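You operate a simulated robot arm through the tools that you are given. There is no shell and no other tool.

You are at the controls of a simulated robot arm. One attempt, no reset.

JOB
Set the sound and dryer overload dials to the load chart and switch both their breakers on.
Fine: the cabinet switch stays off and the door open for the check.
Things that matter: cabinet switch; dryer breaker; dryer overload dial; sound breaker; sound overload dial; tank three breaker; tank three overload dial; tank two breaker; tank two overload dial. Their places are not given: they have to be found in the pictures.

The check looks at the end state, three seconds after you hand in, the way a careful person would. Anything else that was tipped, shoved, dropped, spilled or broken makes it a failure.

ROBOT AND FRAMES
A 7-joint arm with a three-finger gripper, fixed in place. Base frame: the origin is on the floor under the middle of its stand, x ahead of it, y to its left, z up. Units: mm, rad, N and s.
It reaches about 1342 mm from its shoulder. Its first joint turns from -2.897 to 2.897 rad. Payload 2.69 kg.
The TCP is the grasp point between the finger pads, 30 mm short of the fingertips. In the tool frame z runs along the fingers and y along their closing line. The gripper opens to 128 mm; its body begins 117 mm behind the TCP.
Orientation is that of the tool frame in the base frame, as a unit quaternion [w, x, y, z]. With the fingers straight down and closing along the base's y, the tool's x points along the base's -x, its y along +y and its z along -z.

CONTROLS
- The arm moves only by the tool nudge_tool. Its argument "moves" is a list of rows, each an object of numbers (a shift or turn left out is 0, a gripper value left out holds the last): "x", "y", "z": the shift along the tool's x, y, z in units of 50 mm (1.0 is 50 mm); "rx", "ry", "rz": the turn, a rotation vector about the tool's x, y, z in units of 6 degrees (1.0 is 6 degrees); "grip": the gripper command, from -1 (fully open) to 1 (shut), values between in proportion. In form: [{"x": .., "y": .., "z": .., "rx": .., "ry": .., "rz": .., "grip": ..}, ...]. A call has 1 to 20 rows; each row shifts and turns the commanded pose from where the row before left it, along the tool's axes as they then stand. A call with a number of a shift or a turn outside -1 to 1 is refused whole. Rows are played at 5 a second. More than 50 mm and 0.15 rad between two rows, or a gripper value outside its range, and nothing of the call is played. A pose out of reach is approached as far as the arm can. The call stops where the force on the tool passes 70 N (or 10 N more than at its start, if that is more) or the arm is blocked; 0.2 s more then pass. The fingers move at their own pace (about 127 mm/s each) and stop on an object; they squeeze with about 25 N. The grip force told is the motor's: it shows also when the fingers shut on nothing. Time passes only in rows, and 0.2 s behind the last, so rows that do not move let the fingers close. It gives the time, the measured TCP pose, the force on the tool (base axes), the opening and the grip force at its end, in the units of the frame above (readings bear some noise), with the torque about the TCP (base axes, N m) and any sound that the robot's microphone picked up.
- Cameras (640 x 400 px; columns grow to the right, rows downward): "scene" is fixed at [54.5, 649.9, 1326.7]; the picture's right is [-0.50, -0.87, 0.00], its down [-0.31, 0.18, -0.94] and it looks along [0.81, -0.47, -0.35] (base axes); focal length 370 px, centre (320, 200). "wrist" rides on the gripper at [58, 54, -131] in the tool frame; the picture's right is [-0.68, 0.74, 0.00], its down [-0.62, -0.57, -0.55] and it looks along [-0.40, -0.37, 0.84] (tool axes); focal length 234 px, centre (320, 200).
- camera(camera): a new picture of that camera. The clock stands still meanwhile.
- slide_trunk(by): moves the trunk up (or, below 0, down) by that many mm; the arm rides with it, the base frame stays. It gives what a move gives, with no picture.
- locate(camera, pixels): for up to 12 pixels [column, row] of the newest picture of that camera ("zoom" is the newest enlarged one), the place [x, y, z] in the base frame of the surface seen there, good to about 3 mm, but the place of the scene camera against the robot may be out by one fixed shift of up to 18 mm in any direction. The clock stands still meanwhile.
- close_up(camera, box): a new picture of the part [left, top, right, bottom] of that camera's present view, enlarged. The clock stands still meanwhile.
- hand_in(): hands the job in; it is judged then, once.

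Open the gripper and draw the arm clear of the work before you hand the job in, unless the task says otherwise.

The tools are called by a JSON object that holds its "op" and its "data". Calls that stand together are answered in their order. nudge_tool: Moves the arm, as the interface text tells. Its arguments: {"type":"object","properties":{"moves":{"type":"array","items":{"type":"object","properties":{"x":{"type":"number"},"y":{"type":"number"},"z":{"type":"number"},"rx":{"type":"number"},"ry":{"type":"number"},"rz":{"type":"number"},"grip":{"type":"number"}}}}},"required":["moves"]} The other tools are called the same way: slide_trunk (by) moves the trunk up or down; camera (camera) takes a picture; locate (camera, pixels) gives the place of the surface under pixels of a picture; close_up (camera, box) takes an enlarged picture of a part of a camera's view; hand_in () hands the job in.

At the start:

```text
time: 0.0
ee_pos: [542.5, 222.2, 1103.0]
ee_rot: [0.0, 0.001, 1.0, -0.001]
wrist_force: [0.4, 0.7, 0.2]
moment: [0.0, -0.01, 0.0]
grip_width: 127.7
grasp_force: 0.1
trunk travel left (down, up): [-150.0, 200.0]
```

scene: 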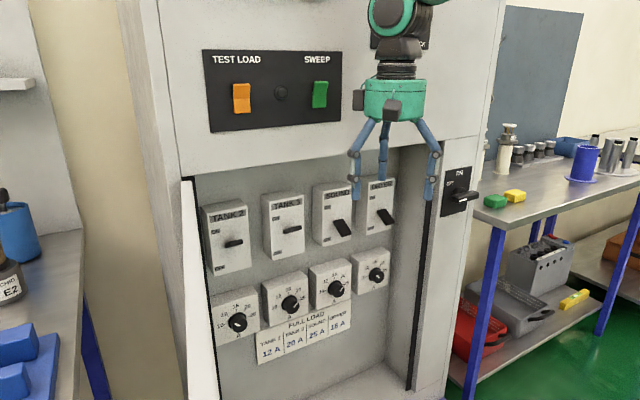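
wrist: 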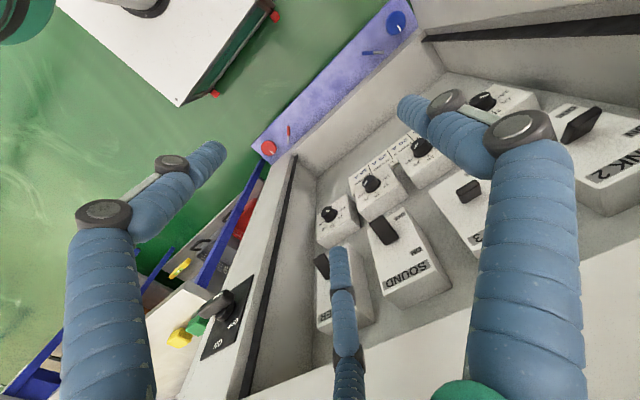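

I start by looking closely at the panel: breakers around (220-390, 180-270), dials around (235-375, 270-340) and the chart at (305, 340).

{"op": "close_up", "data": {"camera": "scene", "box": [190, 250, 400, 380]}}

{"op": "close_up", "data": {"camera": "scene", "box": [190, 165, 400, 296]}}

{"op": "close_up", "data": {"camera": "scene", "box": [400, 140, 520, 215]}}

```text
3.05 times, centred on (295, 315) of scene
```

zoom: 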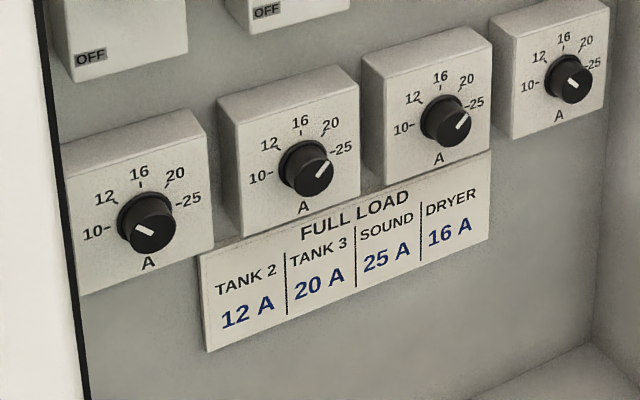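

```text
3.05 times, centred on (295, 230) of scene
```

zoom: 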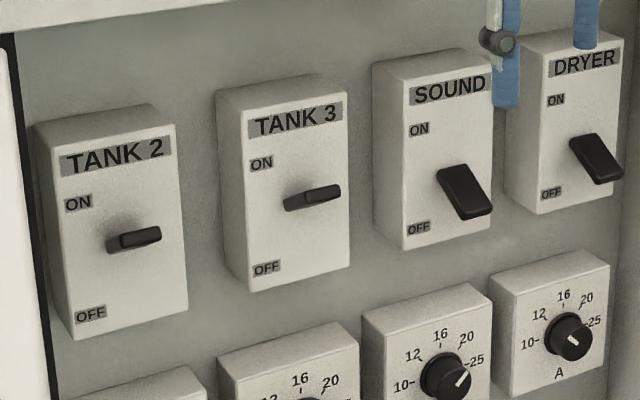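

```text
5.33 times, centred on (460, 178) of scene
```

zoom: 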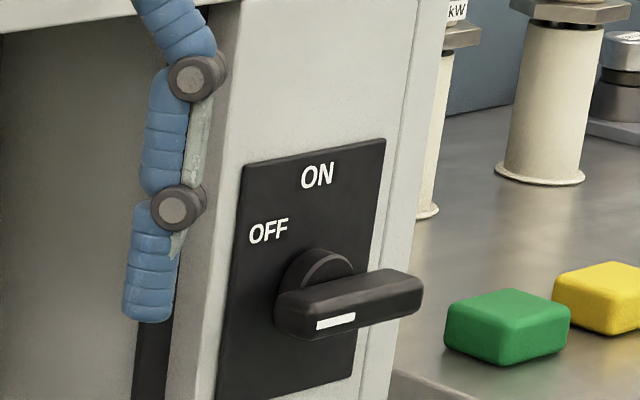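

The chart reads SOUND 25 A and DRYER 16 A; both these breakers are down (OFF), tank 2/3 levers sit in the middle. Now I locate dial, lever and panel points in the zoomed and scene views.

{"op": "close_up", "data": {"camera": "scene", "box": [300, 240, 396, 310]}}

{"op": "locate", "data": {"camera": "scene", "pixels": [[338, 288], [376, 274], [342, 230], [385, 215], [290, 305], [238, 322], [235, 243], [292, 229], [320, 310], [210, 300], [360, 320], [385, 345]]}}

{"op": "camera", "data": {"camera": "wrist"}}

```text
5.71 times, centred on (348, 275) of scene
```

zoom: 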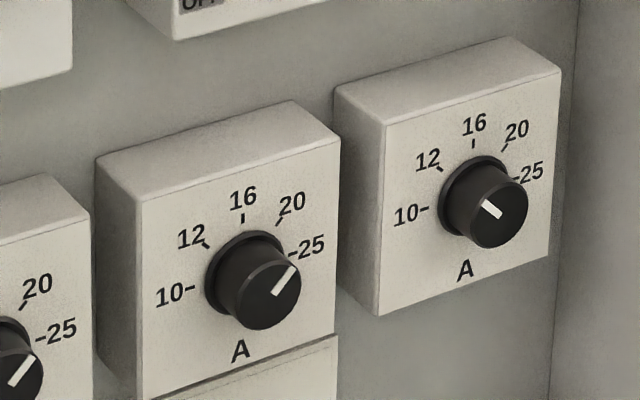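

```text
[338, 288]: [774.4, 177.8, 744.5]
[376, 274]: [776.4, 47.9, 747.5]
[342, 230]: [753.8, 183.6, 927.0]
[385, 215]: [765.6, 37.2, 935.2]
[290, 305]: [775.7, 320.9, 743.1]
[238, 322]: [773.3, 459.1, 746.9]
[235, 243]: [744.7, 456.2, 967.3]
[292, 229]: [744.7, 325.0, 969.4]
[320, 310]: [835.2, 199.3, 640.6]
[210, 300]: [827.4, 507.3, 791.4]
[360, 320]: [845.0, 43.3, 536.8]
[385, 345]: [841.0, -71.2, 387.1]
```

```text
taken
```

wrist: 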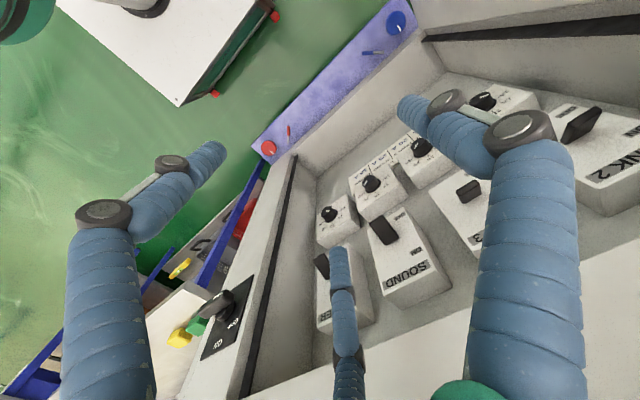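

Sound's pointer looks to be at about 20 and the dryer's at about 12. I take closer views of the tank and sound levers to learn what the ON/OFF lever poses look like, and measure box faces.

{"op": "close_up", "data": {"camera": "scene", "box": [255, 180, 345, 260]}}

{"op": "close_up", "data": {"camera": "scene", "box": [305, 170, 405, 250]}}

{"op": "locate", "data": {"camera": "scene", "pixels": [[325, 203], [328, 242], [348, 205], [349, 240], [375, 197], [378, 230], [330, 65], [170, 160], [430, 110], [445, 260], [192, 250], [408, 380]]}}

```text
5.00 times, centred on (300, 220) of scene
```

zoom: 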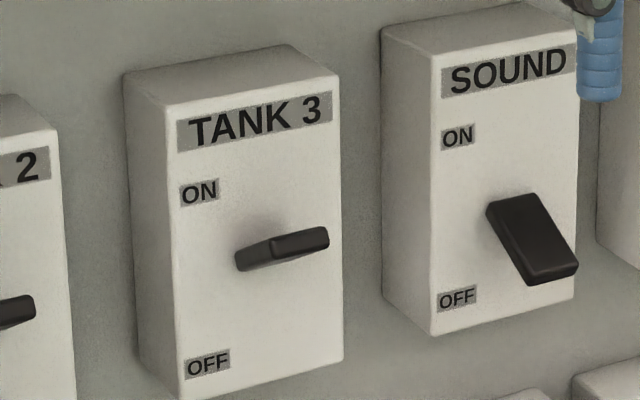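

```text
5.00 times, centred on (355, 210) of scene
```

zoom: 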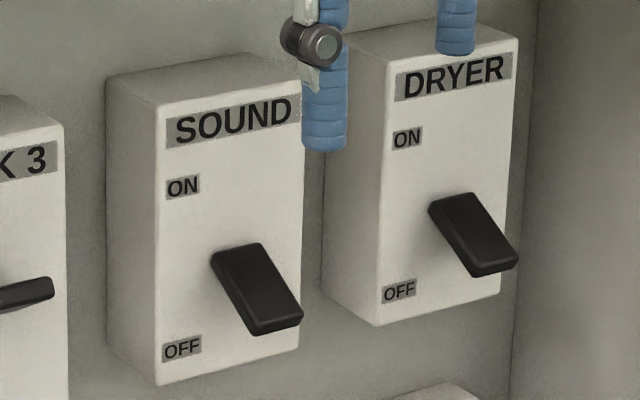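

```text
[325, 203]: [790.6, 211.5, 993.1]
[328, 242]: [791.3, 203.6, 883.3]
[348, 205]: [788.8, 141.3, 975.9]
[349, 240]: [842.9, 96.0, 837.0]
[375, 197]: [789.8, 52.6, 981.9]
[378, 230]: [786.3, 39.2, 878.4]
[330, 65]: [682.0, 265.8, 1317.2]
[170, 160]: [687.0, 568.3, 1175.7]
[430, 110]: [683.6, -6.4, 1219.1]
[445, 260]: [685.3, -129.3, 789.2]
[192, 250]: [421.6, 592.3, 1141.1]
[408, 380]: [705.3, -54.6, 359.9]
```

Tank levers are tilted up (ON, tip about z 968), sound and dryer are tilted down; box faces sit near x 790, the cabinet front near x 684. I turn the tool to point forward (+x), 90° about its y axis, staying in front of the cabinet.

{"op": "nudge_tool", "data": {"moves": [{"ry": -1}, {"ry": -1}, {"ry": -1}, {"ry": -1}, {"ry": -1}, {"ry": -1}, {"ry": -1}, {"ry": -1}, {"ry": -1}, {"ry": -1}, {"ry": -1}, {"ry": -1}, {"ry": -1}, {"ry": -1}, {"ry": -1}]}}

```text
time: 3.2
ee_pos: [542.8, 223.1, 1101.8]
ee_rot: [0.708, -0.001, 0.707, 0.001]
wrist_force: [-0.4, 0.2, 0.1]
moment: [0.0, -0.02, 0.04]
grip_width: 128.1
grasp_force: 0.0
trunk travel left (down, up): [-150.0, 200.0]
```

Tool now faces forward. I lower it by about 300 mm (tool +x is base down) to view the dials from the wrist.

{"op": "nudge_tool", "data": {"moves": [{"x": 1}, {"x": 1}, {"x": 1}, {"x": 1}, {"x": 1}, {"x": 1}]}}

{"op": "camera", "data": {"camera": "wrist"}}

{"op": "camera", "data": {"camera": "scene"}}

```text
time: 4.6
ee_pos: [590.4, 295.4, 874.5]
ee_rot: [0.705, -0.007, 0.709, -0.013]
wrist_force: [0.1, -0.1, 0.7]
moment: [0.03, 0.1, 0.02]
grip_width: 128.2
grasp_force: 0.1
out of reach, approached as far as the arm can: row 3, 4, 5, 6
trunk travel left (down, up): [-150.0, 200.0]
```

```text
taken
```

wrist: 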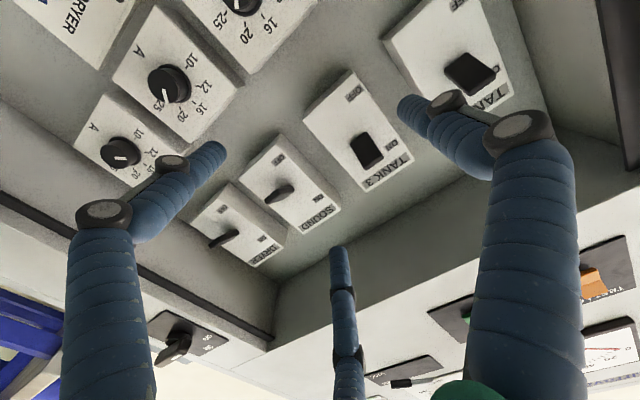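

```text
taken
```

scene: 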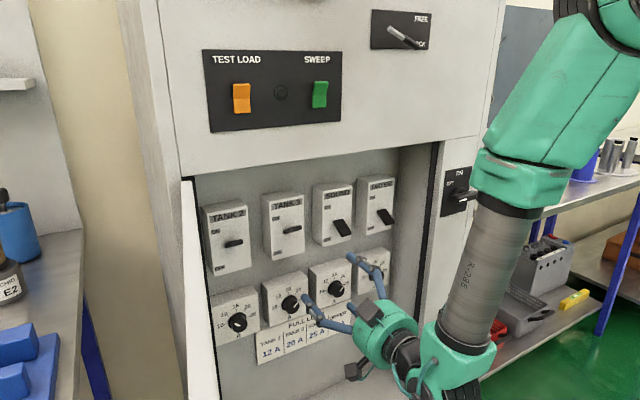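

The arm ran into a reach limit close to its body (TCP now at [590, 295, 874]). Before lowering the trunk I check where the elbow (about (520,190)), cabinet switch (457,190), and bench (470,212) sit.

{"op": "locate", "data": {"camera": "scene", "pixels": [[520, 190], [560, 90], [480, 270], [465, 340], [457, 190], [470, 212], [495, 202], [405, 35], [385, 330], [445, 180], [512, 197], [600, 180]]}}

{"op": "locate", "data": {"camera": "wrist", "pixels": [[170, 85], [120, 153], [366, 148], [278, 195], [223, 238], [180, 348], [115, 65], [100, 145], [300, 320], [190, 200], [320, 170], [265, 220]]}}

{"op": "close_up", "data": {"camera": "wrist", "box": [60, 20, 340, 280]}}

```text
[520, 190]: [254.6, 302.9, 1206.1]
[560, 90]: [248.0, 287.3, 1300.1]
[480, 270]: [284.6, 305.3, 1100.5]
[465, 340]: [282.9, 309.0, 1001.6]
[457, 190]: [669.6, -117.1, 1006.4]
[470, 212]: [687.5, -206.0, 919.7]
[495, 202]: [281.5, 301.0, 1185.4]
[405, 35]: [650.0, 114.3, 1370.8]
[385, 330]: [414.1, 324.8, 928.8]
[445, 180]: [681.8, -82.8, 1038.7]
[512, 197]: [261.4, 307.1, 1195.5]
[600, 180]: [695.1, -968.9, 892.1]
```

```text
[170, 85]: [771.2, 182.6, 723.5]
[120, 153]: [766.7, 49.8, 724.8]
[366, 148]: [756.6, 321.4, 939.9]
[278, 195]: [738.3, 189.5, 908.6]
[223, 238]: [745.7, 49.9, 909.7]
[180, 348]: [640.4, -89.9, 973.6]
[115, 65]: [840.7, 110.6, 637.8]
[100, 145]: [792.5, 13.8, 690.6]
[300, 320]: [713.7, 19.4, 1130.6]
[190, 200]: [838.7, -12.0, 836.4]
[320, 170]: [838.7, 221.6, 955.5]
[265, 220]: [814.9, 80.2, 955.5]
```

```text
1.54 times, centred on (200, 150) of wrist
```

zoom: 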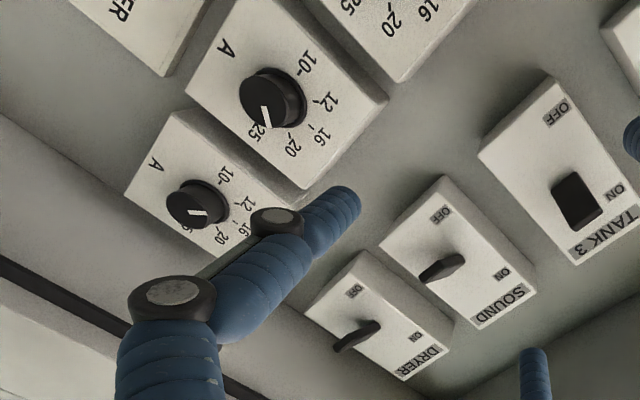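

The forearm hangs at about x 260, clear of the cabinet (front x≈684) and bench, so lowering the trunk is free. I lower it 120 mm to bring the dials (z≈740) into easy reach.

{"op": "slide_trunk", "data": {"by": -120}}

{"op": "camera", "data": {"camera": "wrist"}}

```text
time: 6.1
ee_pos: [589.5, 296.4, 755.9]
ee_rot: [0.705, -0.005, 0.709, -0.014]
wrist_force: [0.0, 0.3, 0.7]
moment: [0.01, 0.01, 0.04]
grip_width: 127.8
grasp_force: 0.1
trunk travel left (down, up): [-30.0, 320.0]
```

```text
taken
```

wrist: 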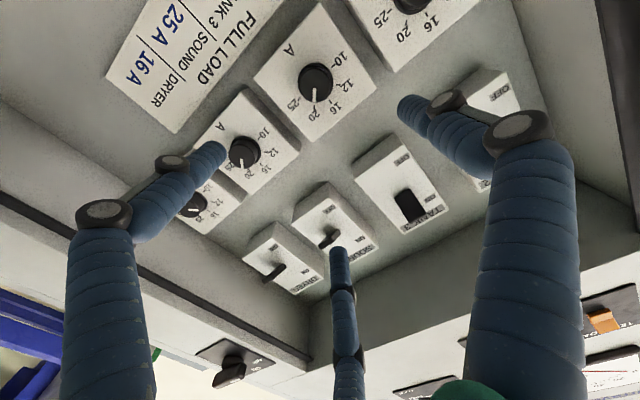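

Now the sound knob is at about (243,152), with its box corners visible. I take an enlarged view and locate the knob.

{"op": "close_up", "data": {"camera": "wrist", "box": [160, 60, 320, 230]}}

{"op": "locate", "data": {"camera": "wrist", "pixels": [[240, 152], [250, 88], [184, 162], [240, 193], [300, 142], [222, 133], [265, 132], [315, 75], [318, 88], [195, 207]]}}

```text
2.35 times, centred on (240, 145) of wrist
```

zoom: 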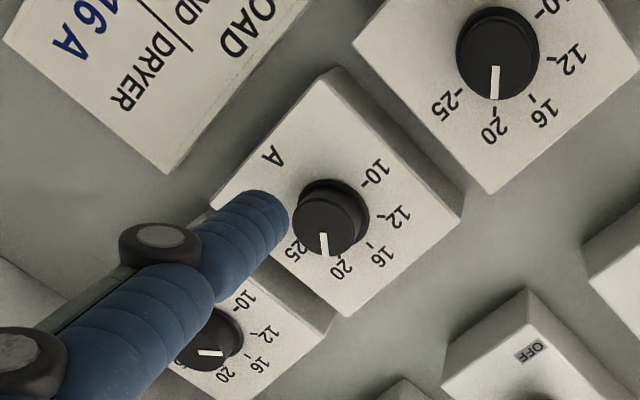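

```text
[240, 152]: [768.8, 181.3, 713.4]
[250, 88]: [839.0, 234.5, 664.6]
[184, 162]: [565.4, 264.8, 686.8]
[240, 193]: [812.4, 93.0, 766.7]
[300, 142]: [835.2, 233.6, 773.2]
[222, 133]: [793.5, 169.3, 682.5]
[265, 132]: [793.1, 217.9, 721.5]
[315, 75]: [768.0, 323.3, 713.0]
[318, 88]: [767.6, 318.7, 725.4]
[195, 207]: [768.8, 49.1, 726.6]
```

I locate the sound knob's cap centre and rims, box corners and dryer knob in the zoomed picture.

{"op": "locate", "data": {"camera": "zoom", "pixels": [[329, 221], [295, 210], [358, 225], [325, 190], [322, 252], [332, 72], [345, 312], [458, 215], [207, 343], [497, 50], [465, 58], [530, 50]]}}

```text
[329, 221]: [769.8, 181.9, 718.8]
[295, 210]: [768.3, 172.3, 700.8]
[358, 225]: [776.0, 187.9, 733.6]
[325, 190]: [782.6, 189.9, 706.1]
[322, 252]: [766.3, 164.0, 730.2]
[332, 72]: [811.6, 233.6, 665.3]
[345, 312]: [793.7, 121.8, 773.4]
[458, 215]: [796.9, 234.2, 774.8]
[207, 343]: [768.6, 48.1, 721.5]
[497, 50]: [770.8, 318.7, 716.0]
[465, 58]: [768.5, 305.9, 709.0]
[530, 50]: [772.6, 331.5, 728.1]
```

Sound box spans y 122–234, z 665–774, so its knob centre is about [768–793, 179, 718]. I move sideways and down in front of it (staying at x≈590), straightening the small tilt, and half-close the fingers to see how the tips move.

{"op": "nudge_tool", "data": {"moves": [{"y": -0.8, "x": 0.25, "rx": -0.12, "ry": -0.05, "rz": 0.256}, {"y": -0.8, "x": 0.25}, {"y": -0.74, "x": 0.25, "grip": 0.0}, {"grip": 0.0}, {"grip": 0.0}]}}

{"op": "camera", "data": {"camera": "wrist"}}

{"op": "camera", "data": {"camera": "scene"}}

```text
time: 7.3
ee_pos: [642.7, 236.8, 765.5]
ee_rot: [0.704, -0.009, 0.71, -0.018]
wrist_force: [0.7, -0.5, -0.6]
moment: [-0.01, -0.02, -0.03]
grip_width: 63.9
grasp_force: 0.1
out of reach, approached as far as the arm can: row 1, 2, 3
trunk travel left (down, up): [-30.0, 320.0]
```

```text
taken
```

wrist: 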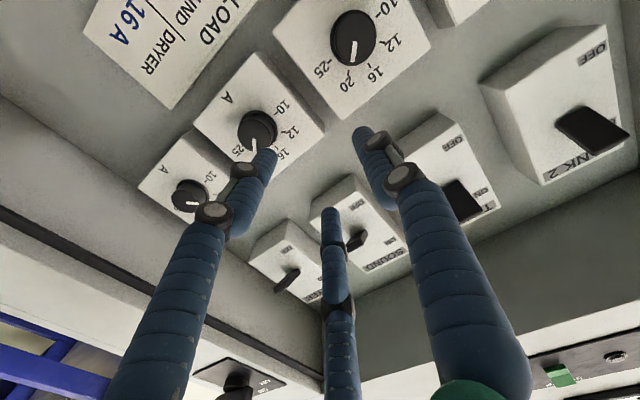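

```text
taken
```

scene: 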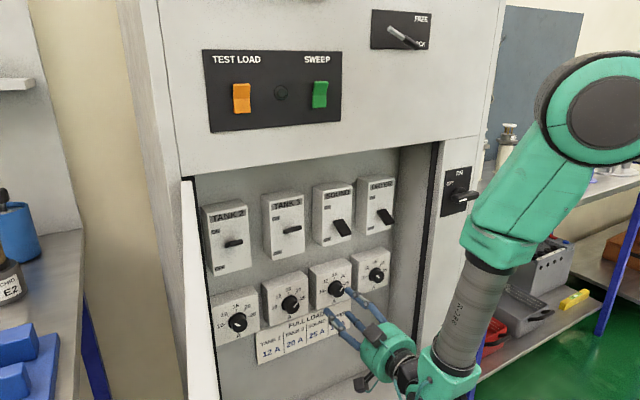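

The arm is again at a reach limit (close-in, low poses bend the wrist too far); farther forward should be easier. I lower the trunk the last 30 mm and see where the elbow is.

{"op": "slide_trunk", "data": {"by": -30}}

{"op": "locate", "data": {"camera": "scene", "pixels": [[605, 110], [520, 200], [500, 260], [480, 320], [450, 375], [385, 345], [600, 60], [632, 90]]}}

```text
time: 8.1
ee_pos: [641.5, 237.1, 734.5]
ee_rot: [0.704, -0.009, 0.71, -0.018]
wrist_force: [0.2, -0.2, -0.5]
moment: [0.01, -0.03, 0.0]
grip_width: 63.9
grasp_force: 0.1
trunk travel left (down, up): [0.0, 350.0]
```

```text
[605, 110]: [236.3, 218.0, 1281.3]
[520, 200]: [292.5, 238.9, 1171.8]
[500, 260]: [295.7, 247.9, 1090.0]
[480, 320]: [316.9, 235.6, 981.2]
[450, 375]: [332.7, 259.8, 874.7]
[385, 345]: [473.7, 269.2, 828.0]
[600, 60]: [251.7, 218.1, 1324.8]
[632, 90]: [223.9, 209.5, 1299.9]
```

The wrist-bend limit eases farther out, so I go forward to about x 700 first, then shift right and down to line up on the sound knob (y 179, z 718).

{"op": "nudge_tool", "data": {"moves": [{"z": 0.6}, {"z": 0.6, "rx": -0.15}, {"y": -0.5, "x": 0.15, "rz": 0.3}, {"y": -0.6, "x": 0.15}]}}

{"op": "camera", "data": {"camera": "wrist"}}

```text
time: 9.1
ee_pos: [713.5, 198.3, 730.7]
ee_rot: [0.702, -0.009, 0.712, -0.014]
wrist_force: [-0.3, 0.7, -0.4]
moment: [0.01, -0.02, -0.05]
grip_width: 64.0
grasp_force: 0.0
out of reach, approached as far as the arm can: row 3, 4
trunk travel left (down, up): [0.0, 350.0]
```

```text
taken
```

wrist: 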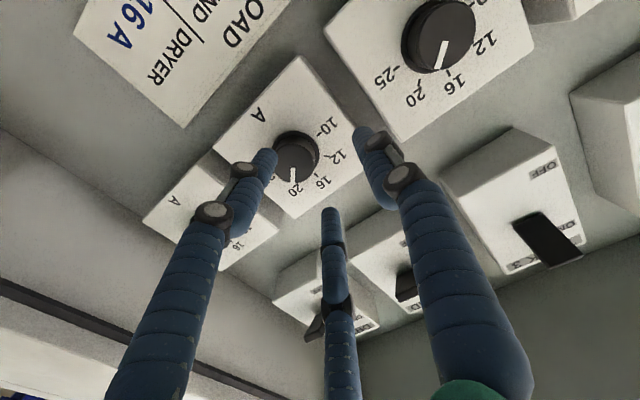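

Rows 3–4 were still limited, perhaps by the last joint. I roll the tool by −48° (wanted anyway as a wind-up before turning the knob clockwise) and see whether the reach frees up.

{"op": "nudge_tool", "data": {"moves": [{"rz": -1}, {"rz": -1}, {"rz": -1}, {"rz": -1}, {"rz": -1}, {"rz": -1}, {"rz": -1}, {"rz": -1}]}}

{"op": "camera", "data": {"camera": "scene"}}

{"op": "camera", "data": {"camera": "wrist"}}

```text
time: 10.8
ee_pos: [713.3, 194.8, 728.7]
ee_rot: [0.642, -0.293, 0.648, -0.288]
wrist_force: [0.5, 0.4, -0.1]
moment: [-0.02, 0.0, -0.01]
grip_width: 64.2
grasp_force: 0.1
trunk travel left (down, up): [0.0, 350.0]
```

```text
taken
```

scene: 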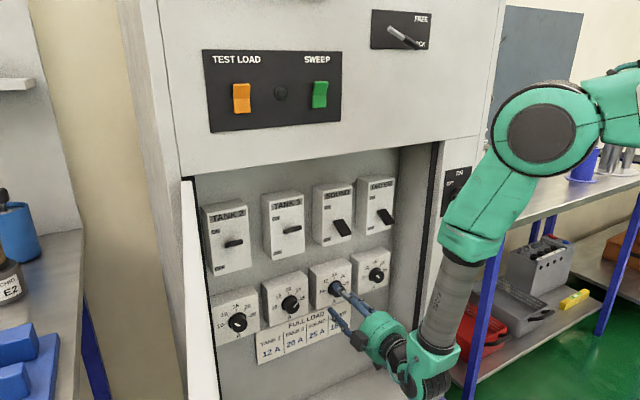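

```text
taken
```

wrist: 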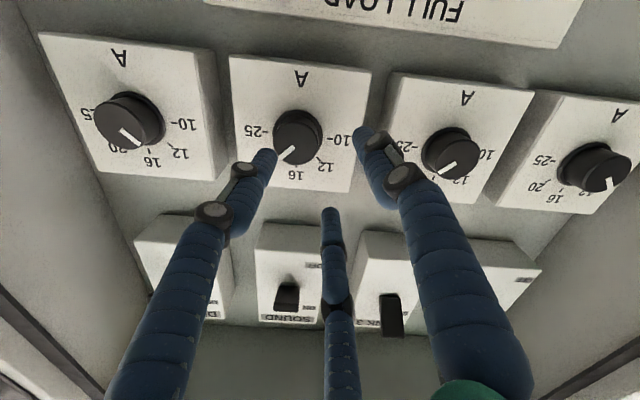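

No limit now, and the upside-down view is clear: sound's pointer (283,160) points at 20 (label 25 left at (255,132), 16 at (296,173)), dryer's points to 12. I enlarge the sound dial and locate its cap.

{"op": "close_up", "data": {"camera": "wrist", "box": [220, 60, 380, 160]}}

{"op": "locate", "data": {"camera": "zoom", "pixels": [[310, 290], [225, 290], [395, 290], [310, 210], [310, 365], [45, 0], [600, 50], [250, 350], [370, 350], [250, 230], [370, 230], [150, 287]]}}

```text
4.00 times, centred on (300, 110) of wrist
```

zoom: 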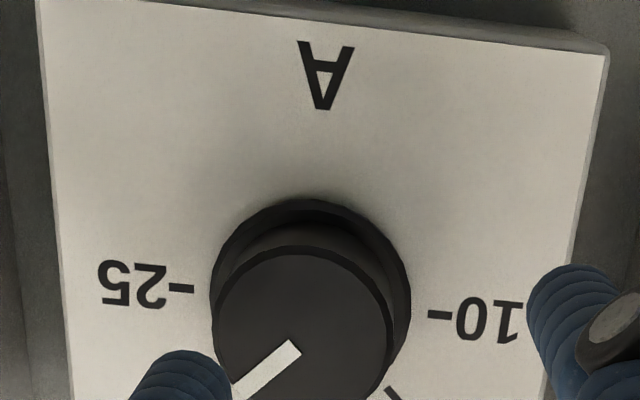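

```text
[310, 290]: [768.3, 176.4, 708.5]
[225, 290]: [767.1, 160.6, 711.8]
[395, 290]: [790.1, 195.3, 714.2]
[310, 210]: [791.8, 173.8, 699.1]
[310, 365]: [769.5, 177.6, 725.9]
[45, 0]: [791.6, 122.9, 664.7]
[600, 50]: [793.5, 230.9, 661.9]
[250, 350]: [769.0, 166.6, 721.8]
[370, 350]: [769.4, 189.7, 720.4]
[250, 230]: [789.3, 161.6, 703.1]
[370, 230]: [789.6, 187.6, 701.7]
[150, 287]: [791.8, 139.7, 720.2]
```

Knob cap centre works out at y≈177, z≈718.5, cap x≈768.5, box face x≈792, radius ≈17 mm. I align on that axis and advance to x≈745.

{"op": "nudge_tool", "data": {"moves": [{"x": 0.2, "y": -0.04}, {"x": 0.2, "y": -0.043}, {"z": 0.32}, {"z": 0.32}, {}]}}

{"op": "camera", "data": {"camera": "wrist"}}

{"op": "camera", "data": {"camera": "scene"}}

```text
time: 12.1
ee_pos: [744.8, 179.2, 719.9]
ee_rot: [0.642, -0.293, 0.648, -0.287]
wrist_force: [-0.7, 0.0, -0.3]
moment: [0.0, 0.01, 0.03]
grip_width: 64.1
grasp_force: 0.1
trunk travel left (down, up): [0.0, 350.0]
```

```text
taken
```

wrist: 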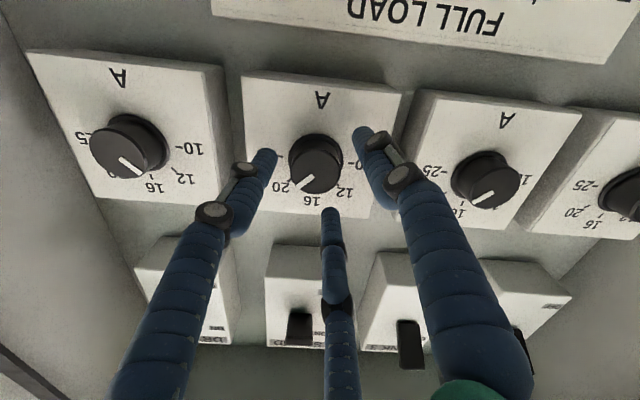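

```text
taken
```

scene: 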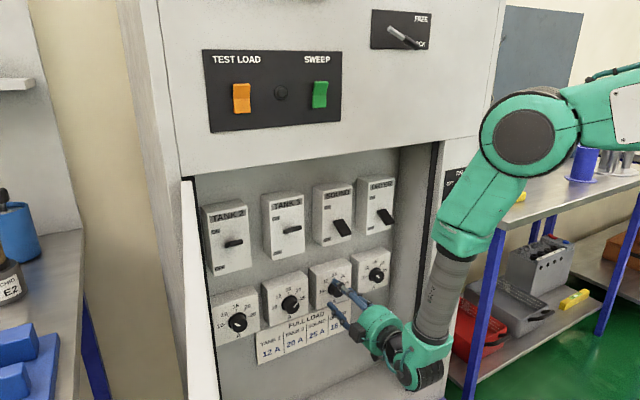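

TCP is at [744.8, 179.2, 719.9]; I check the fingertip positions by locating them at (268,154), (360,133) and (330,213).

{"op": "locate", "data": {"camera": "wrist", "pixels": [[268, 155], [361, 133], [329, 213], [262, 158], [365, 138], [330, 220], [318, 165], [305, 135]]}}

```text
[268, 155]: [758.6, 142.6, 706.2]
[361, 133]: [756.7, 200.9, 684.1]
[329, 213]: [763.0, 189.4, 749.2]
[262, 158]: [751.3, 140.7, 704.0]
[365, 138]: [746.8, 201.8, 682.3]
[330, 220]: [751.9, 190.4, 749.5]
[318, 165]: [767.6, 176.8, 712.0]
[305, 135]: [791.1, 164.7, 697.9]
```

Tips are around x 760–775 and spread evenly about the knob. I advance to x≈758 and close on the knob.

{"op": "nudge_tool", "data": {"moves": [{"x": 0.05, "y": -0.008, "z": 0.13}, {"z": 0.13}, {"grip": 0.3}, {"grip": 0.3}, {"grip": 1.0}, {"grip": 1.0}, {"grip": 1.0}]}}

{"op": "camera", "data": {"camera": "wrist"}}

```text
time: 13.7
ee_pos: [758.5, 175.0, 720.9]
ee_rot: [0.643, -0.291, 0.647, -0.289]
wrist_force: [-1.1, -12.1, 17.7]
moment: [0.0, -0.59, -0.48]
grip_width: 36.6
grasp_force: 44.8
trunk travel left (down, up): [0.0, 350.0]
```

```text
taken
```

wrist: 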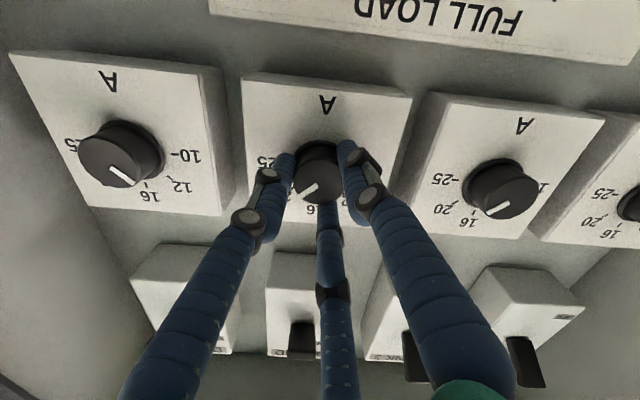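

Gripped (36.6 mm), with a side force [−12, +18] N showing the knob axis lies slightly right of and above my command. I shift the command by about −2 mm y, +2.5 mm z to relieve it.

{"op": "nudge_tool", "data": {"moves": [{"y": -0.064}, {}]}}

```text
time: 14.2
ee_pos: [758.3, 174.5, 719.9]
ee_rot: [0.642, -0.294, 0.647, -0.287]
wrist_force: [7.4, 9.3, 1.6]
moment: [-0.03, 0.11, 0.28]
grip_width: 36.2
grasp_force: 45.7
trunk travel left (down, up): [0.0, 350.0]
```

Side load is now small. I turn clockwise (rz +) 24° first and watch the pointer and torque.

{"op": "nudge_tool", "data": {"moves": [{"rz": 0.8}, {"rz": 0.8}, {"rz": 0.8}, {"rz": 0.8}, {"rz": 0.8}, {}]}}

{"op": "close_up", "data": {"camera": "wrist", "box": [220, 60, 440, 240]}}

{"op": "close_up", "data": {"camera": "scene", "box": [290, 240, 400, 320]}}

```text
time: 15.7
ee_pos: [757.4, 175.5, 720.2]
ee_rot: [0.688, -0.152, 0.695, -0.147]
wrist_force: [8.5, 17.9, -5.5]
moment: [0.03, 0.07, 0.34]
grip_width: 36.5
grasp_force: 44.9
trunk travel left (down, up): [0.0, 350.0]
```

```text
2.22 times, centred on (330, 150) of wrist
```

zoom: 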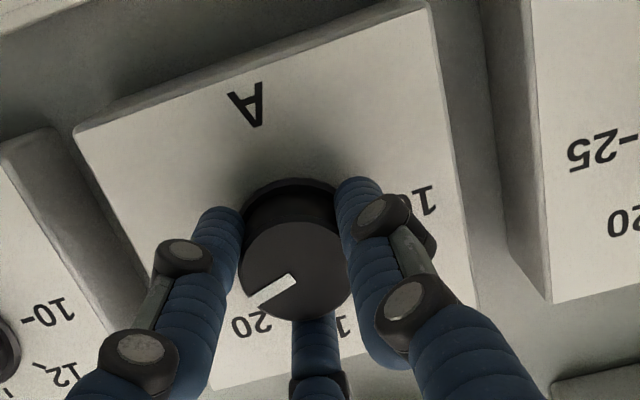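

```text
5.00 times, centred on (345, 280) of scene
```

zoom: 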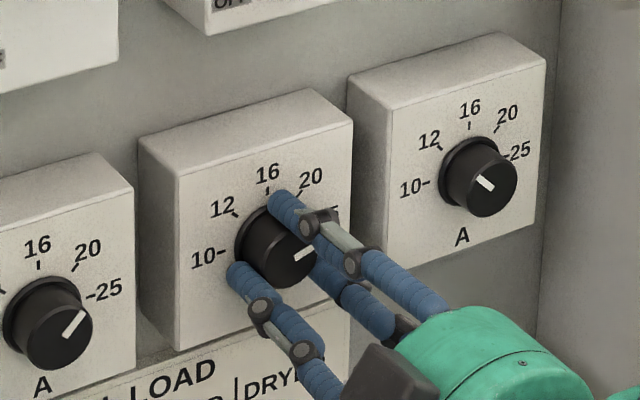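

The knob follows the grip: pointer is now about 70–75°, tool roll −24°. I turn another 15° and re-check.

{"op": "nudge_tool", "data": {"moves": [{"rz": 0.8}, {"rz": 0.8}, {"rz": 0.9}, {}]}}

{"op": "close_up", "data": {"camera": "scene", "box": [290, 240, 400, 320]}}

{"op": "close_up", "data": {"camera": "wrist", "box": [220, 60, 440, 240]}}

```text
time: 16.6
ee_pos: [757.6, 175.5, 718.9]
ee_rot: [0.701, -0.059, 0.708, -0.056]
wrist_force: [10.3, 19.0, -6.1]
moment: [-0.01, 0.12, 0.37]
grip_width: 36.2
grasp_force: 45.2
trunk travel left (down, up): [0.0, 350.0]
```

```text
5.00 times, centred on (345, 280) of scene
```

zoom: 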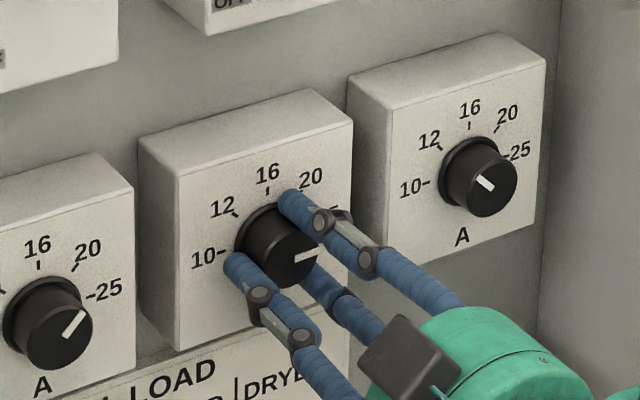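

```text
2.22 times, centred on (330, 150) of wrist
```

zoom: 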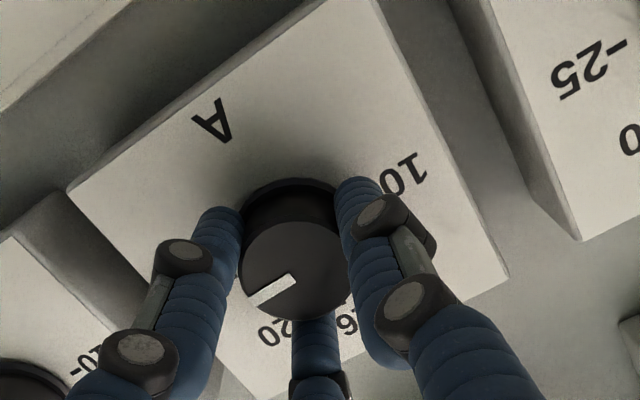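

Pointer now looks about horizontal (≈90°, i.e. on 25). I release to 64 mm opening, back off 35 mm and take pictures to verify.

{"op": "nudge_tool", "data": {"moves": [{"grip": 0.0}, {"grip": 0.0}, {"grip": 0.0}, {"z": -0.35}, {"z": -0.35}, {}]}}

{"op": "close_up", "data": {"camera": "scene", "box": [290, 240, 400, 320]}}

{"op": "camera", "data": {"camera": "wrist"}}

```text
time: 18.1
ee_pos: [722.4, 174.4, 720.5]
ee_rot: [0.701, -0.06, 0.708, -0.057]
wrist_force: [0.7, 0.6, -0.6]
moment: [0.01, 0.01, -0.02]
grip_width: 64.0
grasp_force: 0.0
trunk travel left (down, up): [0.0, 350.0]
```

```text
5.00 times, centred on (345, 280) of scene
```

zoom: 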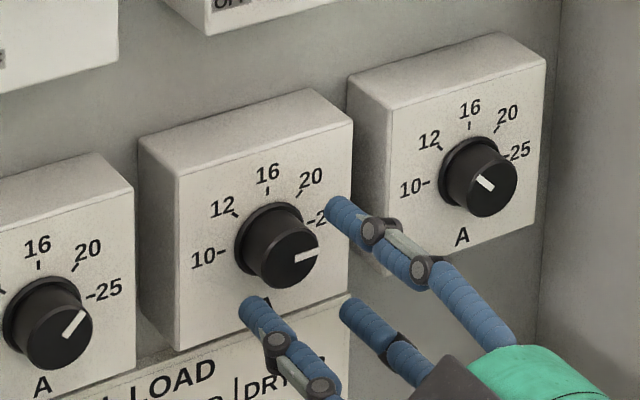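

```text
taken
```

wrist: 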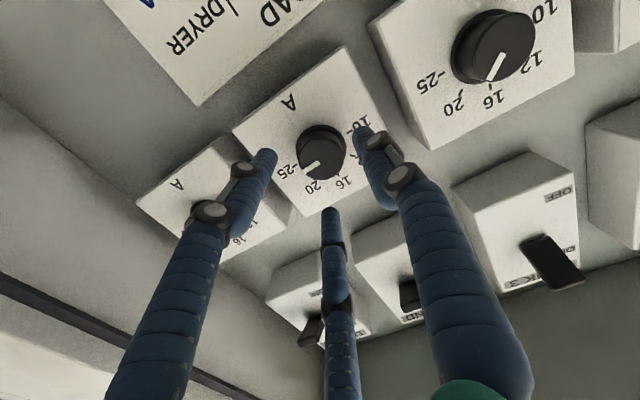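

Now I enlarge the sound and tank 3 dials in the wrist view and locate the mark ends and tick marks to measure pointer angles.

{"op": "close_up", "data": {"camera": "wrist", "box": [260, 90, 400, 220]}}

```text
3.08 times, centred on (330, 155) of wrist
```

zoom: 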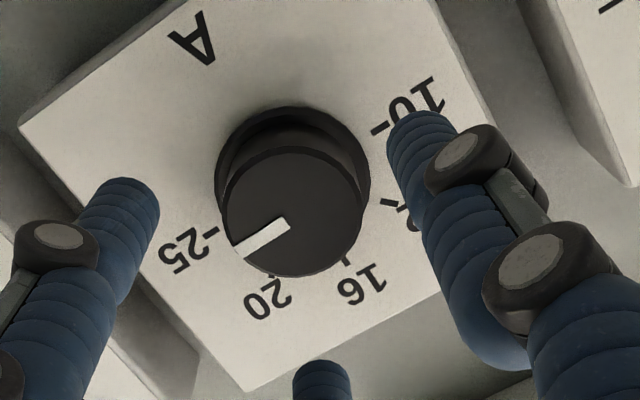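

{"op": "locate", "data": {"camera": "zoom", "pixels": [[288, 223], [236, 250], [262, 237], [211, 233], [379, 130], [345, 258], [388, 203], [293, 160], [228, 210], [358, 205], [245, 170], [295, 272]]}}

```text
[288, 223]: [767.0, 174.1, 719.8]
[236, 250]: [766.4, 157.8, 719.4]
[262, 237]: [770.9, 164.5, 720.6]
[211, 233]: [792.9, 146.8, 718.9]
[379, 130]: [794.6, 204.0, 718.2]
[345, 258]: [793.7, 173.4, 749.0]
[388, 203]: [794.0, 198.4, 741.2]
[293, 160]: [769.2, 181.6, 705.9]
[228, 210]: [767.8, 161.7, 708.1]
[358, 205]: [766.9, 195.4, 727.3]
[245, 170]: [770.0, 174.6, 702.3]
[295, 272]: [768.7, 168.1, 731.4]
```

Sound's mark runs from (y 174, z 719.8) to (y 157.8, z 719.4) – level with the 25 tick at z 718.9, so it sits on 25. Next I roll back −42° and move right about 138 mm to face the dryer dial.

{"op": "nudge_tool", "data": {"moves": [{"rz": -1}, {"rz": -1}, {"rz": -1}, {"rz": -1}, {"rz": -1}, {"rz": -1}, {"rz": -1}, {"x": 0.54, "y": -0.43}, {"x": 0.54, "y": -0.43}, {"x": 0.54, "y": -0.43}, {"x": 0.53, "y": -0.43}, {}]}}

{"op": "camera", "data": {"camera": "wrist"}}

{"op": "camera", "data": {"camera": "scene"}}

```text
time: 20.6
ee_pos: [714.1, 95.9, 726.8]
ee_rot: [0.629, -0.3, 0.644, -0.315]
wrist_force: [-0.2, -0.7, 0.4]
moment: [0.02, -0.01, -0.03]
grip_width: 63.9
grasp_force: 0.0
out of reach, approached as far as the arm can: row 9, 10, 11
trunk travel left (down, up): [0.0, 350.0]
```

```text
taken
```

wrist: 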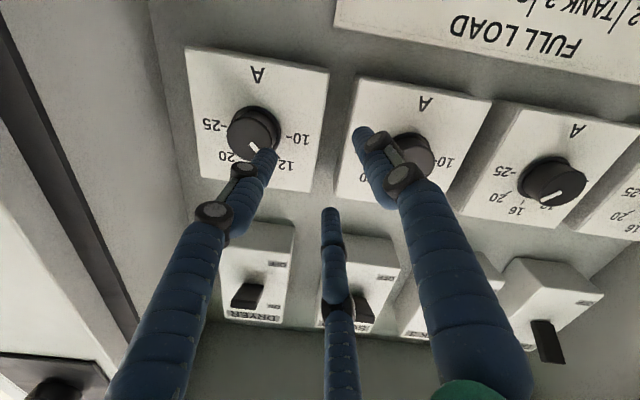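

```text
taken
```

scene: 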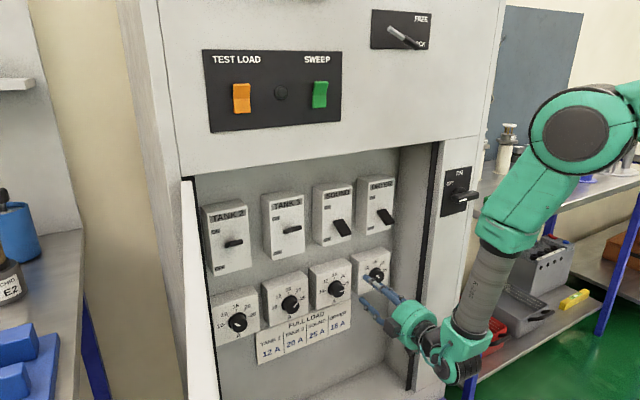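

The arm again stops short (y 96 instead of 36). I roll a further −36° and try moving right again, with a little forward motion, to see whether it frees up.

{"op": "nudge_tool", "data": {"moves": [{"rz": -1}, {"rz": -1}, {"rz": -1}, {"rz": -1}, {"rz": -1}, {"rz": -1}, {"x": 0.4}, {}]}}

```text
time: 22.4
ee_pos: [708.6, 98.6, 721.1]
ee_rot: [0.515, -0.472, 0.531, -0.479]
wrist_force: [0.7, 0.4, 0.4]
moment: [0.01, -0.01, 0.03]
grip_width: 64.2
grasp_force: 0.1
out of reach, approached as far as the arm can: row 1, 7
trunk travel left (down, up): [0.0, 350.0]
```

Roll isn't the constraint. I look at where the elbow, forearm and upper arm are to understand the limit.

{"op": "camera", "data": {"camera": "scene"}}

{"op": "locate", "data": {"camera": "scene", "pixels": [[580, 130], [560, 190], [510, 235], [500, 270], [490, 310], [460, 360], [420, 320], [635, 90], [460, 180], [470, 330], [540, 160], [610, 110]]}}

```text
taken
```

scene: 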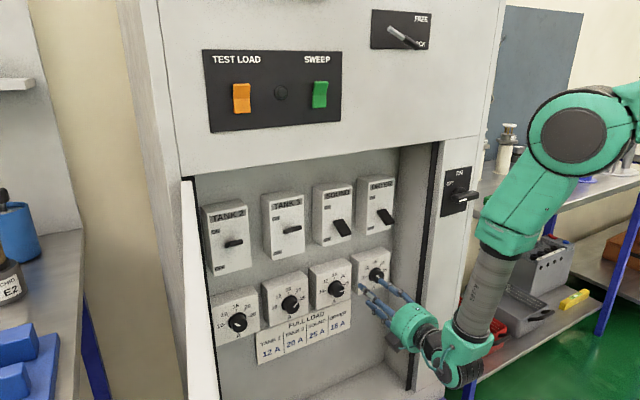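

```text
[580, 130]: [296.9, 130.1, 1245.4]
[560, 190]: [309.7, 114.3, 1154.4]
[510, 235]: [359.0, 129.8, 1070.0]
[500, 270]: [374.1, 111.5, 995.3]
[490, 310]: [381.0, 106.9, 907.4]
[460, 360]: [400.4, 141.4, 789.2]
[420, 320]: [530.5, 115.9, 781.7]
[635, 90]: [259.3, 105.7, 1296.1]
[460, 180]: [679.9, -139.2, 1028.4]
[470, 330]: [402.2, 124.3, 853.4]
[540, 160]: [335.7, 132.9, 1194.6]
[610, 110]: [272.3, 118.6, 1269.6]
```

The wrist bend limits retreat near y=0, so I work nearer the panel: open to ~100 mm (fingers at bottom, upper-left, upper-right at this roll, clearing the knob), go forward to x≈735, then right to y≈36.

{"op": "nudge_tool", "data": {"moves": [{"grip": -0.56, "ry": -0.2, "rx": 0.09}, {"z": 0.3}, {"z": 0.24}, {"x": 0.42, "y": 0.02}, {"x": 0.42, "y": 0.02}, {"x": 0.42}, {}]}}

{"op": "camera", "data": {"camera": "wrist"}}

{"op": "camera", "data": {"camera": "scene"}}

```text
time: 24.1
ee_pos: [699.0, 103.9, 716.9]
ee_rot: [0.521, -0.472, 0.526, -0.478]
wrist_force: [-0.5, -0.9, -0.3]
moment: [0.0, 0.0, 0.01]
grip_width: 100.0
grasp_force: 0.1
out of reach, approached as far as the arm can: row 2, 3, 4, 5, 6
trunk travel left (down, up): [0.0, 350.0]
```

```text
taken
```

wrist: 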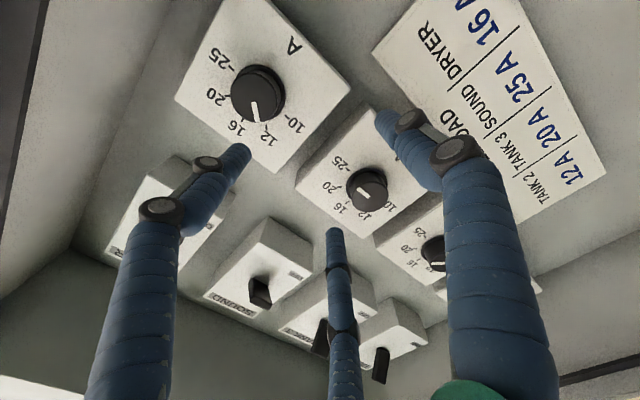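

```text
taken
```

scene: 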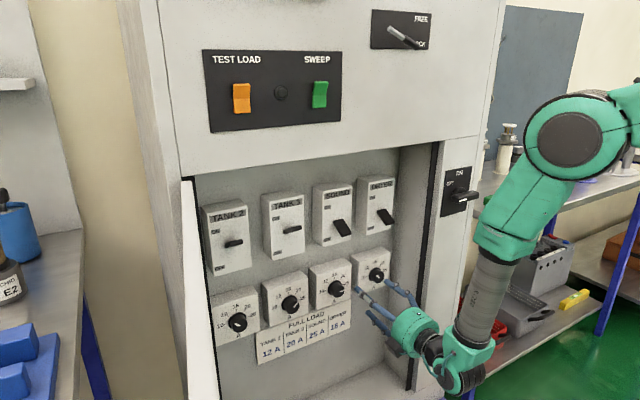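

Unexpectedly even the forward rows were refused. I probe with a small plain forward move to learn how the command behaves now.

{"op": "nudge_tool", "data": {"moves": [{"z": 0.2}, {"z": 0.2}, {"z": 0.2}]}}

```text
time: 24.9
ee_pos: [697.0, 111.4, 717.5]
ee_rot: [0.524, -0.476, 0.523, -0.474]
wrist_force: [1.0, 0.2, 0.1]
moment: [-0.01, -0.02, 0.01]
grip_width: 100.0
grasp_force: 0.1
out of reach, approached as far as the arm can: row 1, 2, 3
trunk travel left (down, up): [0.0, 350.0]
```

Forward moves at exact heading seem to be blocked by a wrist/forearm joint limit that depends on heading relative to the arm's azimuth. I yaw the tool right by 9° (ry + at this roll) to move off that limit and see if it frees.

{"op": "nudge_tool", "data": {"moves": [{"ry": 0.5}, {"ry": 0.5}, {"ry": 0.5}, {}]}}

```text
time: 25.9
ee_pos: [697.0, 112.7, 718.1]
ee_rot: [0.484, -0.439, 0.56, -0.509]
wrist_force: [0.3, -0.6, 0.0]
moment: [0.0, 0.02, 0.02]
grip_width: 99.9
grasp_force: 0.1
trunk travel left (down, up): [0.0, 350.0]
```

No flag, and the TCP held, so commands restart from the reached pose. With the tool heading 8° right, I move forward then right to [735, 36, 719].

{"op": "nudge_tool", "data": {"moves": [{"z": 0.48}, {"z": 0.48}, {"x": 0.35, "y": -0.042}, {"x": 0.35, "y": -0.042}, {"x": 0.35, "y": -0.042}, {"x": 0.35, "y": -0.042}, {}]}}

{"op": "camera", "data": {"camera": "wrist"}}

{"op": "camera", "data": {"camera": "scene"}}

```text
time: 27.4
ee_pos: [734.8, 36.4, 718.0]
ee_rot: [0.484, -0.439, 0.56, -0.508]
wrist_force: [0.4, -0.1, 0.4]
moment: [0.0, 0.0, 0.02]
grip_width: 99.7
grasp_force: 0.1
trunk travel left (down, up): [0.0, 350.0]
```

```text
taken
```

wrist: 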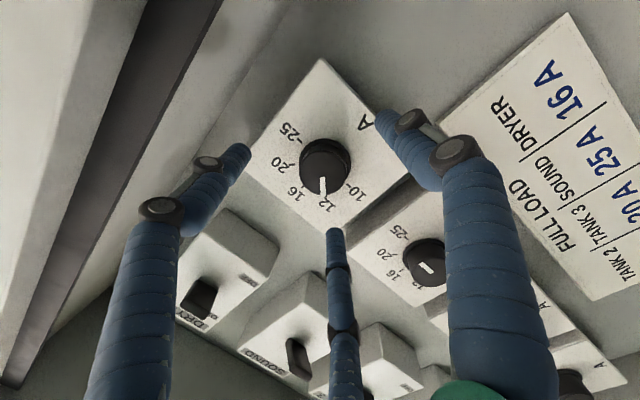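

```text
taken
```

scene: 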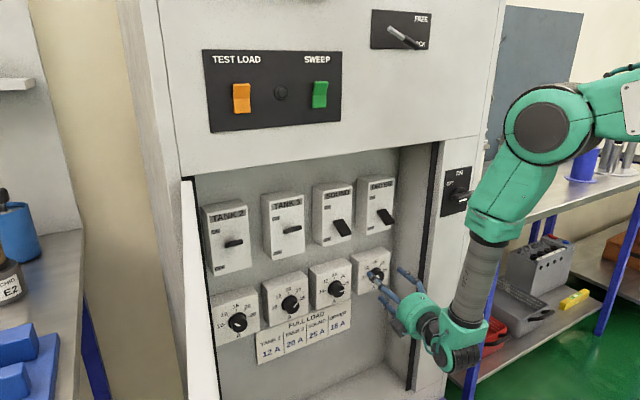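

That worked: TCP at [734.8, 36.4, 718]. I enlarge the dryer dial (325,165) to find its exact centre.

{"op": "close_up", "data": {"camera": "wrist", "box": [250, 90, 400, 230]}}

```text
2.86 times, centred on (325, 160) of wrist
```

zoom: 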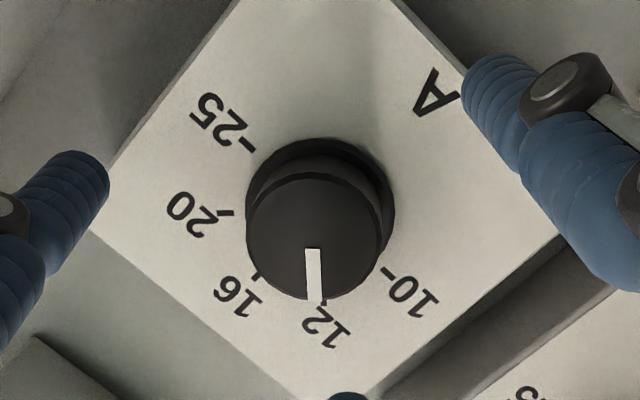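

The dryer's pointer is exactly on 12. I locate its ticks, cap rim and mark ends.

{"op": "locate", "data": {"camera": "zoom", "pixels": [[249, 147], [387, 273], [256, 276], [226, 213], [313, 250], [315, 298], [312, 178], [247, 230], [380, 235], [313, 235], [105, 180], [550, 235]]}}

```text
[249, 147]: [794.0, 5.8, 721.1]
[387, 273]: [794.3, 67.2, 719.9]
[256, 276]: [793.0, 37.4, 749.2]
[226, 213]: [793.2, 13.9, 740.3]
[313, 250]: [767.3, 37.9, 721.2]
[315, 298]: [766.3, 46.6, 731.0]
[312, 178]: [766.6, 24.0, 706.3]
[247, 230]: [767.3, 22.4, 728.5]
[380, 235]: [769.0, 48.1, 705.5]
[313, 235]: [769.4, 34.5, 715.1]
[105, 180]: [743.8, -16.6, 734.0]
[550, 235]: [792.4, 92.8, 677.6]
```

Dryer knob axis is at y≈36.5, z≈719.5. With the 8° heading I place the TCP at [755, 39, 719.5] so the finger ends centre on the knob, then close.

{"op": "nudge_tool", "data": {"moves": [{"x": -0.06, "y": -0.012, "z": 0.2}, {"x": -0.057, "y": -0.012, "z": 0.19}, {"grip": 0.2}, {"grip": 0.2}, {"grip": 0.35}, {"grip": 0.35}]}}

{"op": "camera", "data": {"camera": "wrist"}}

```text
time: 28.9
ee_pos: [755.5, 38.3, 720.6]
ee_rot: [0.484, -0.44, 0.561, -0.508]
wrist_force: [-0.7, 0.5, -0.1]
moment: [0.01, -0.02, 0.01]
grip_width: 41.4
grasp_force: 0.1
trunk travel left (down, up): [0.0, 350.0]
```

```text
taken
```

wrist: 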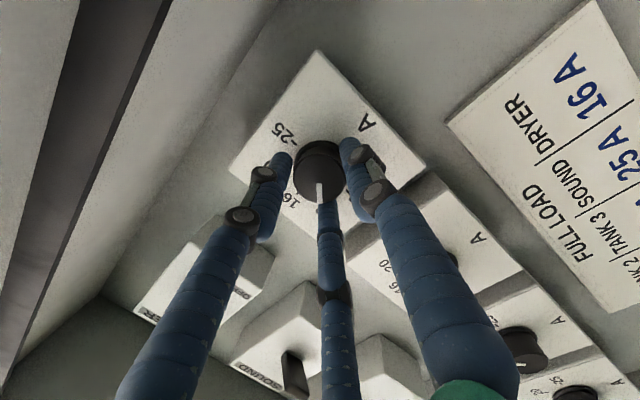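

The fingers surround the dryer knob evenly at 41 mm without contact force. I close fully on it.

{"op": "nudge_tool", "data": {"moves": [{"grip": 1.0}, {"grip": 1.0}, {"grip": 1.0}]}}

```text
time: 29.6
ee_pos: [755.5, 38.7, 720.3]
ee_rot: [0.484, -0.438, 0.56, -0.509]
wrist_force: [-1.3, 7.0, 6.6]
moment: [0.0, -0.14, 0.61]
grip_width: 36.9
grasp_force: 45.0
trunk travel left (down, up): [0.0, 350.0]
```

Gripped with small side force. I turn clockwise 36° first, then check the pointer.

{"op": "nudge_tool", "data": {"moves": [{"rz": 0.8}, {"rz": 0.8}, {"rz": 0.8}, {"rz": 0.8}, {"rz": 0.8}, {"rz": 0.8}, {"rz": 0.8}, {"rz": 0.4}, {}]}}

{"op": "close_up", "data": {"camera": "wrist", "box": [230, 70, 420, 230]}}

{"op": "close_up", "data": {"camera": "scene", "box": [320, 230, 430, 310]}}

```text
time: 31.6
ee_pos: [755.5, 37.9, 720.5]
ee_rot: [0.618, -0.244, 0.669, -0.334]
wrist_force: [0.3, -1.9, 6.2]
moment: [0.05, -0.37, 0.3]
grip_width: 37.3
grasp_force: 45.3
trunk travel left (down, up): [0.0, 350.0]
```

```text
2.50 times, centred on (325, 150) of wrist
```

zoom: 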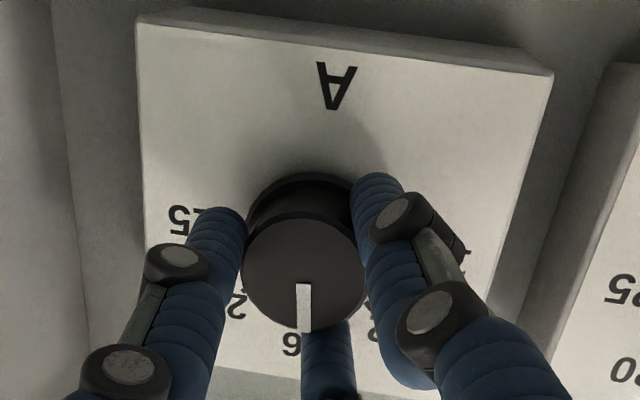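

```text
5.00 times, centred on (375, 270) of scene
```

zoom: 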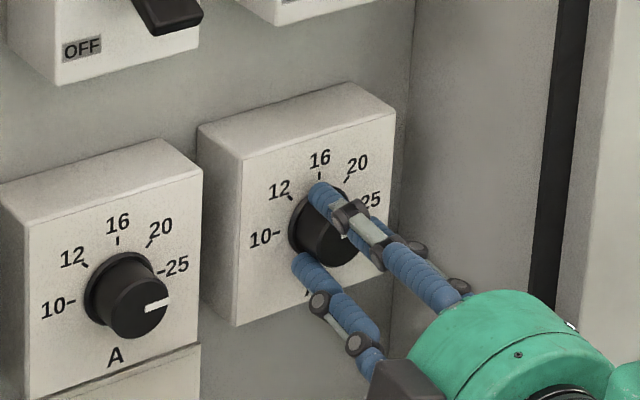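

The mark now points almost straight at the 16 label. I locate mark ends and reference points to measure the angle.

{"op": "close_up", "data": {"camera": "wrist", "box": [280, 110, 380, 210]}}

```text
4.00 times, centred on (330, 160) of wrist
```

zoom: 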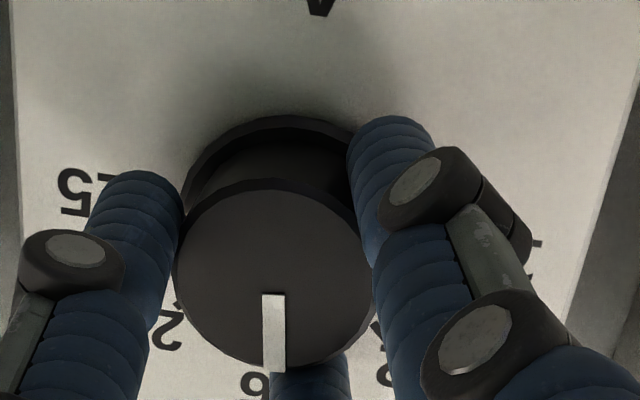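

I locate the two ends of the white mark, plus rim points, to get the pointer direction.

{"op": "locate", "data": {"camera": "zoom", "pixels": [[274, 296], [274, 370], [274, 320], [274, 345], [177, 250], [370, 280], [265, 182], [200, 330], [345, 345], [220, 200]]}}

```text
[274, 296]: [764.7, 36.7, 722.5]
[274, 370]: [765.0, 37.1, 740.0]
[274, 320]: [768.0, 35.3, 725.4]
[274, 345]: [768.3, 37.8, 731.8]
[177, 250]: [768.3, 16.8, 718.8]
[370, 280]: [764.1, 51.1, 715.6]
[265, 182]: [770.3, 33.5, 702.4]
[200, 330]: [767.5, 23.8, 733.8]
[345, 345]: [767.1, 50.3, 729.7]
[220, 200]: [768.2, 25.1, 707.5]
```

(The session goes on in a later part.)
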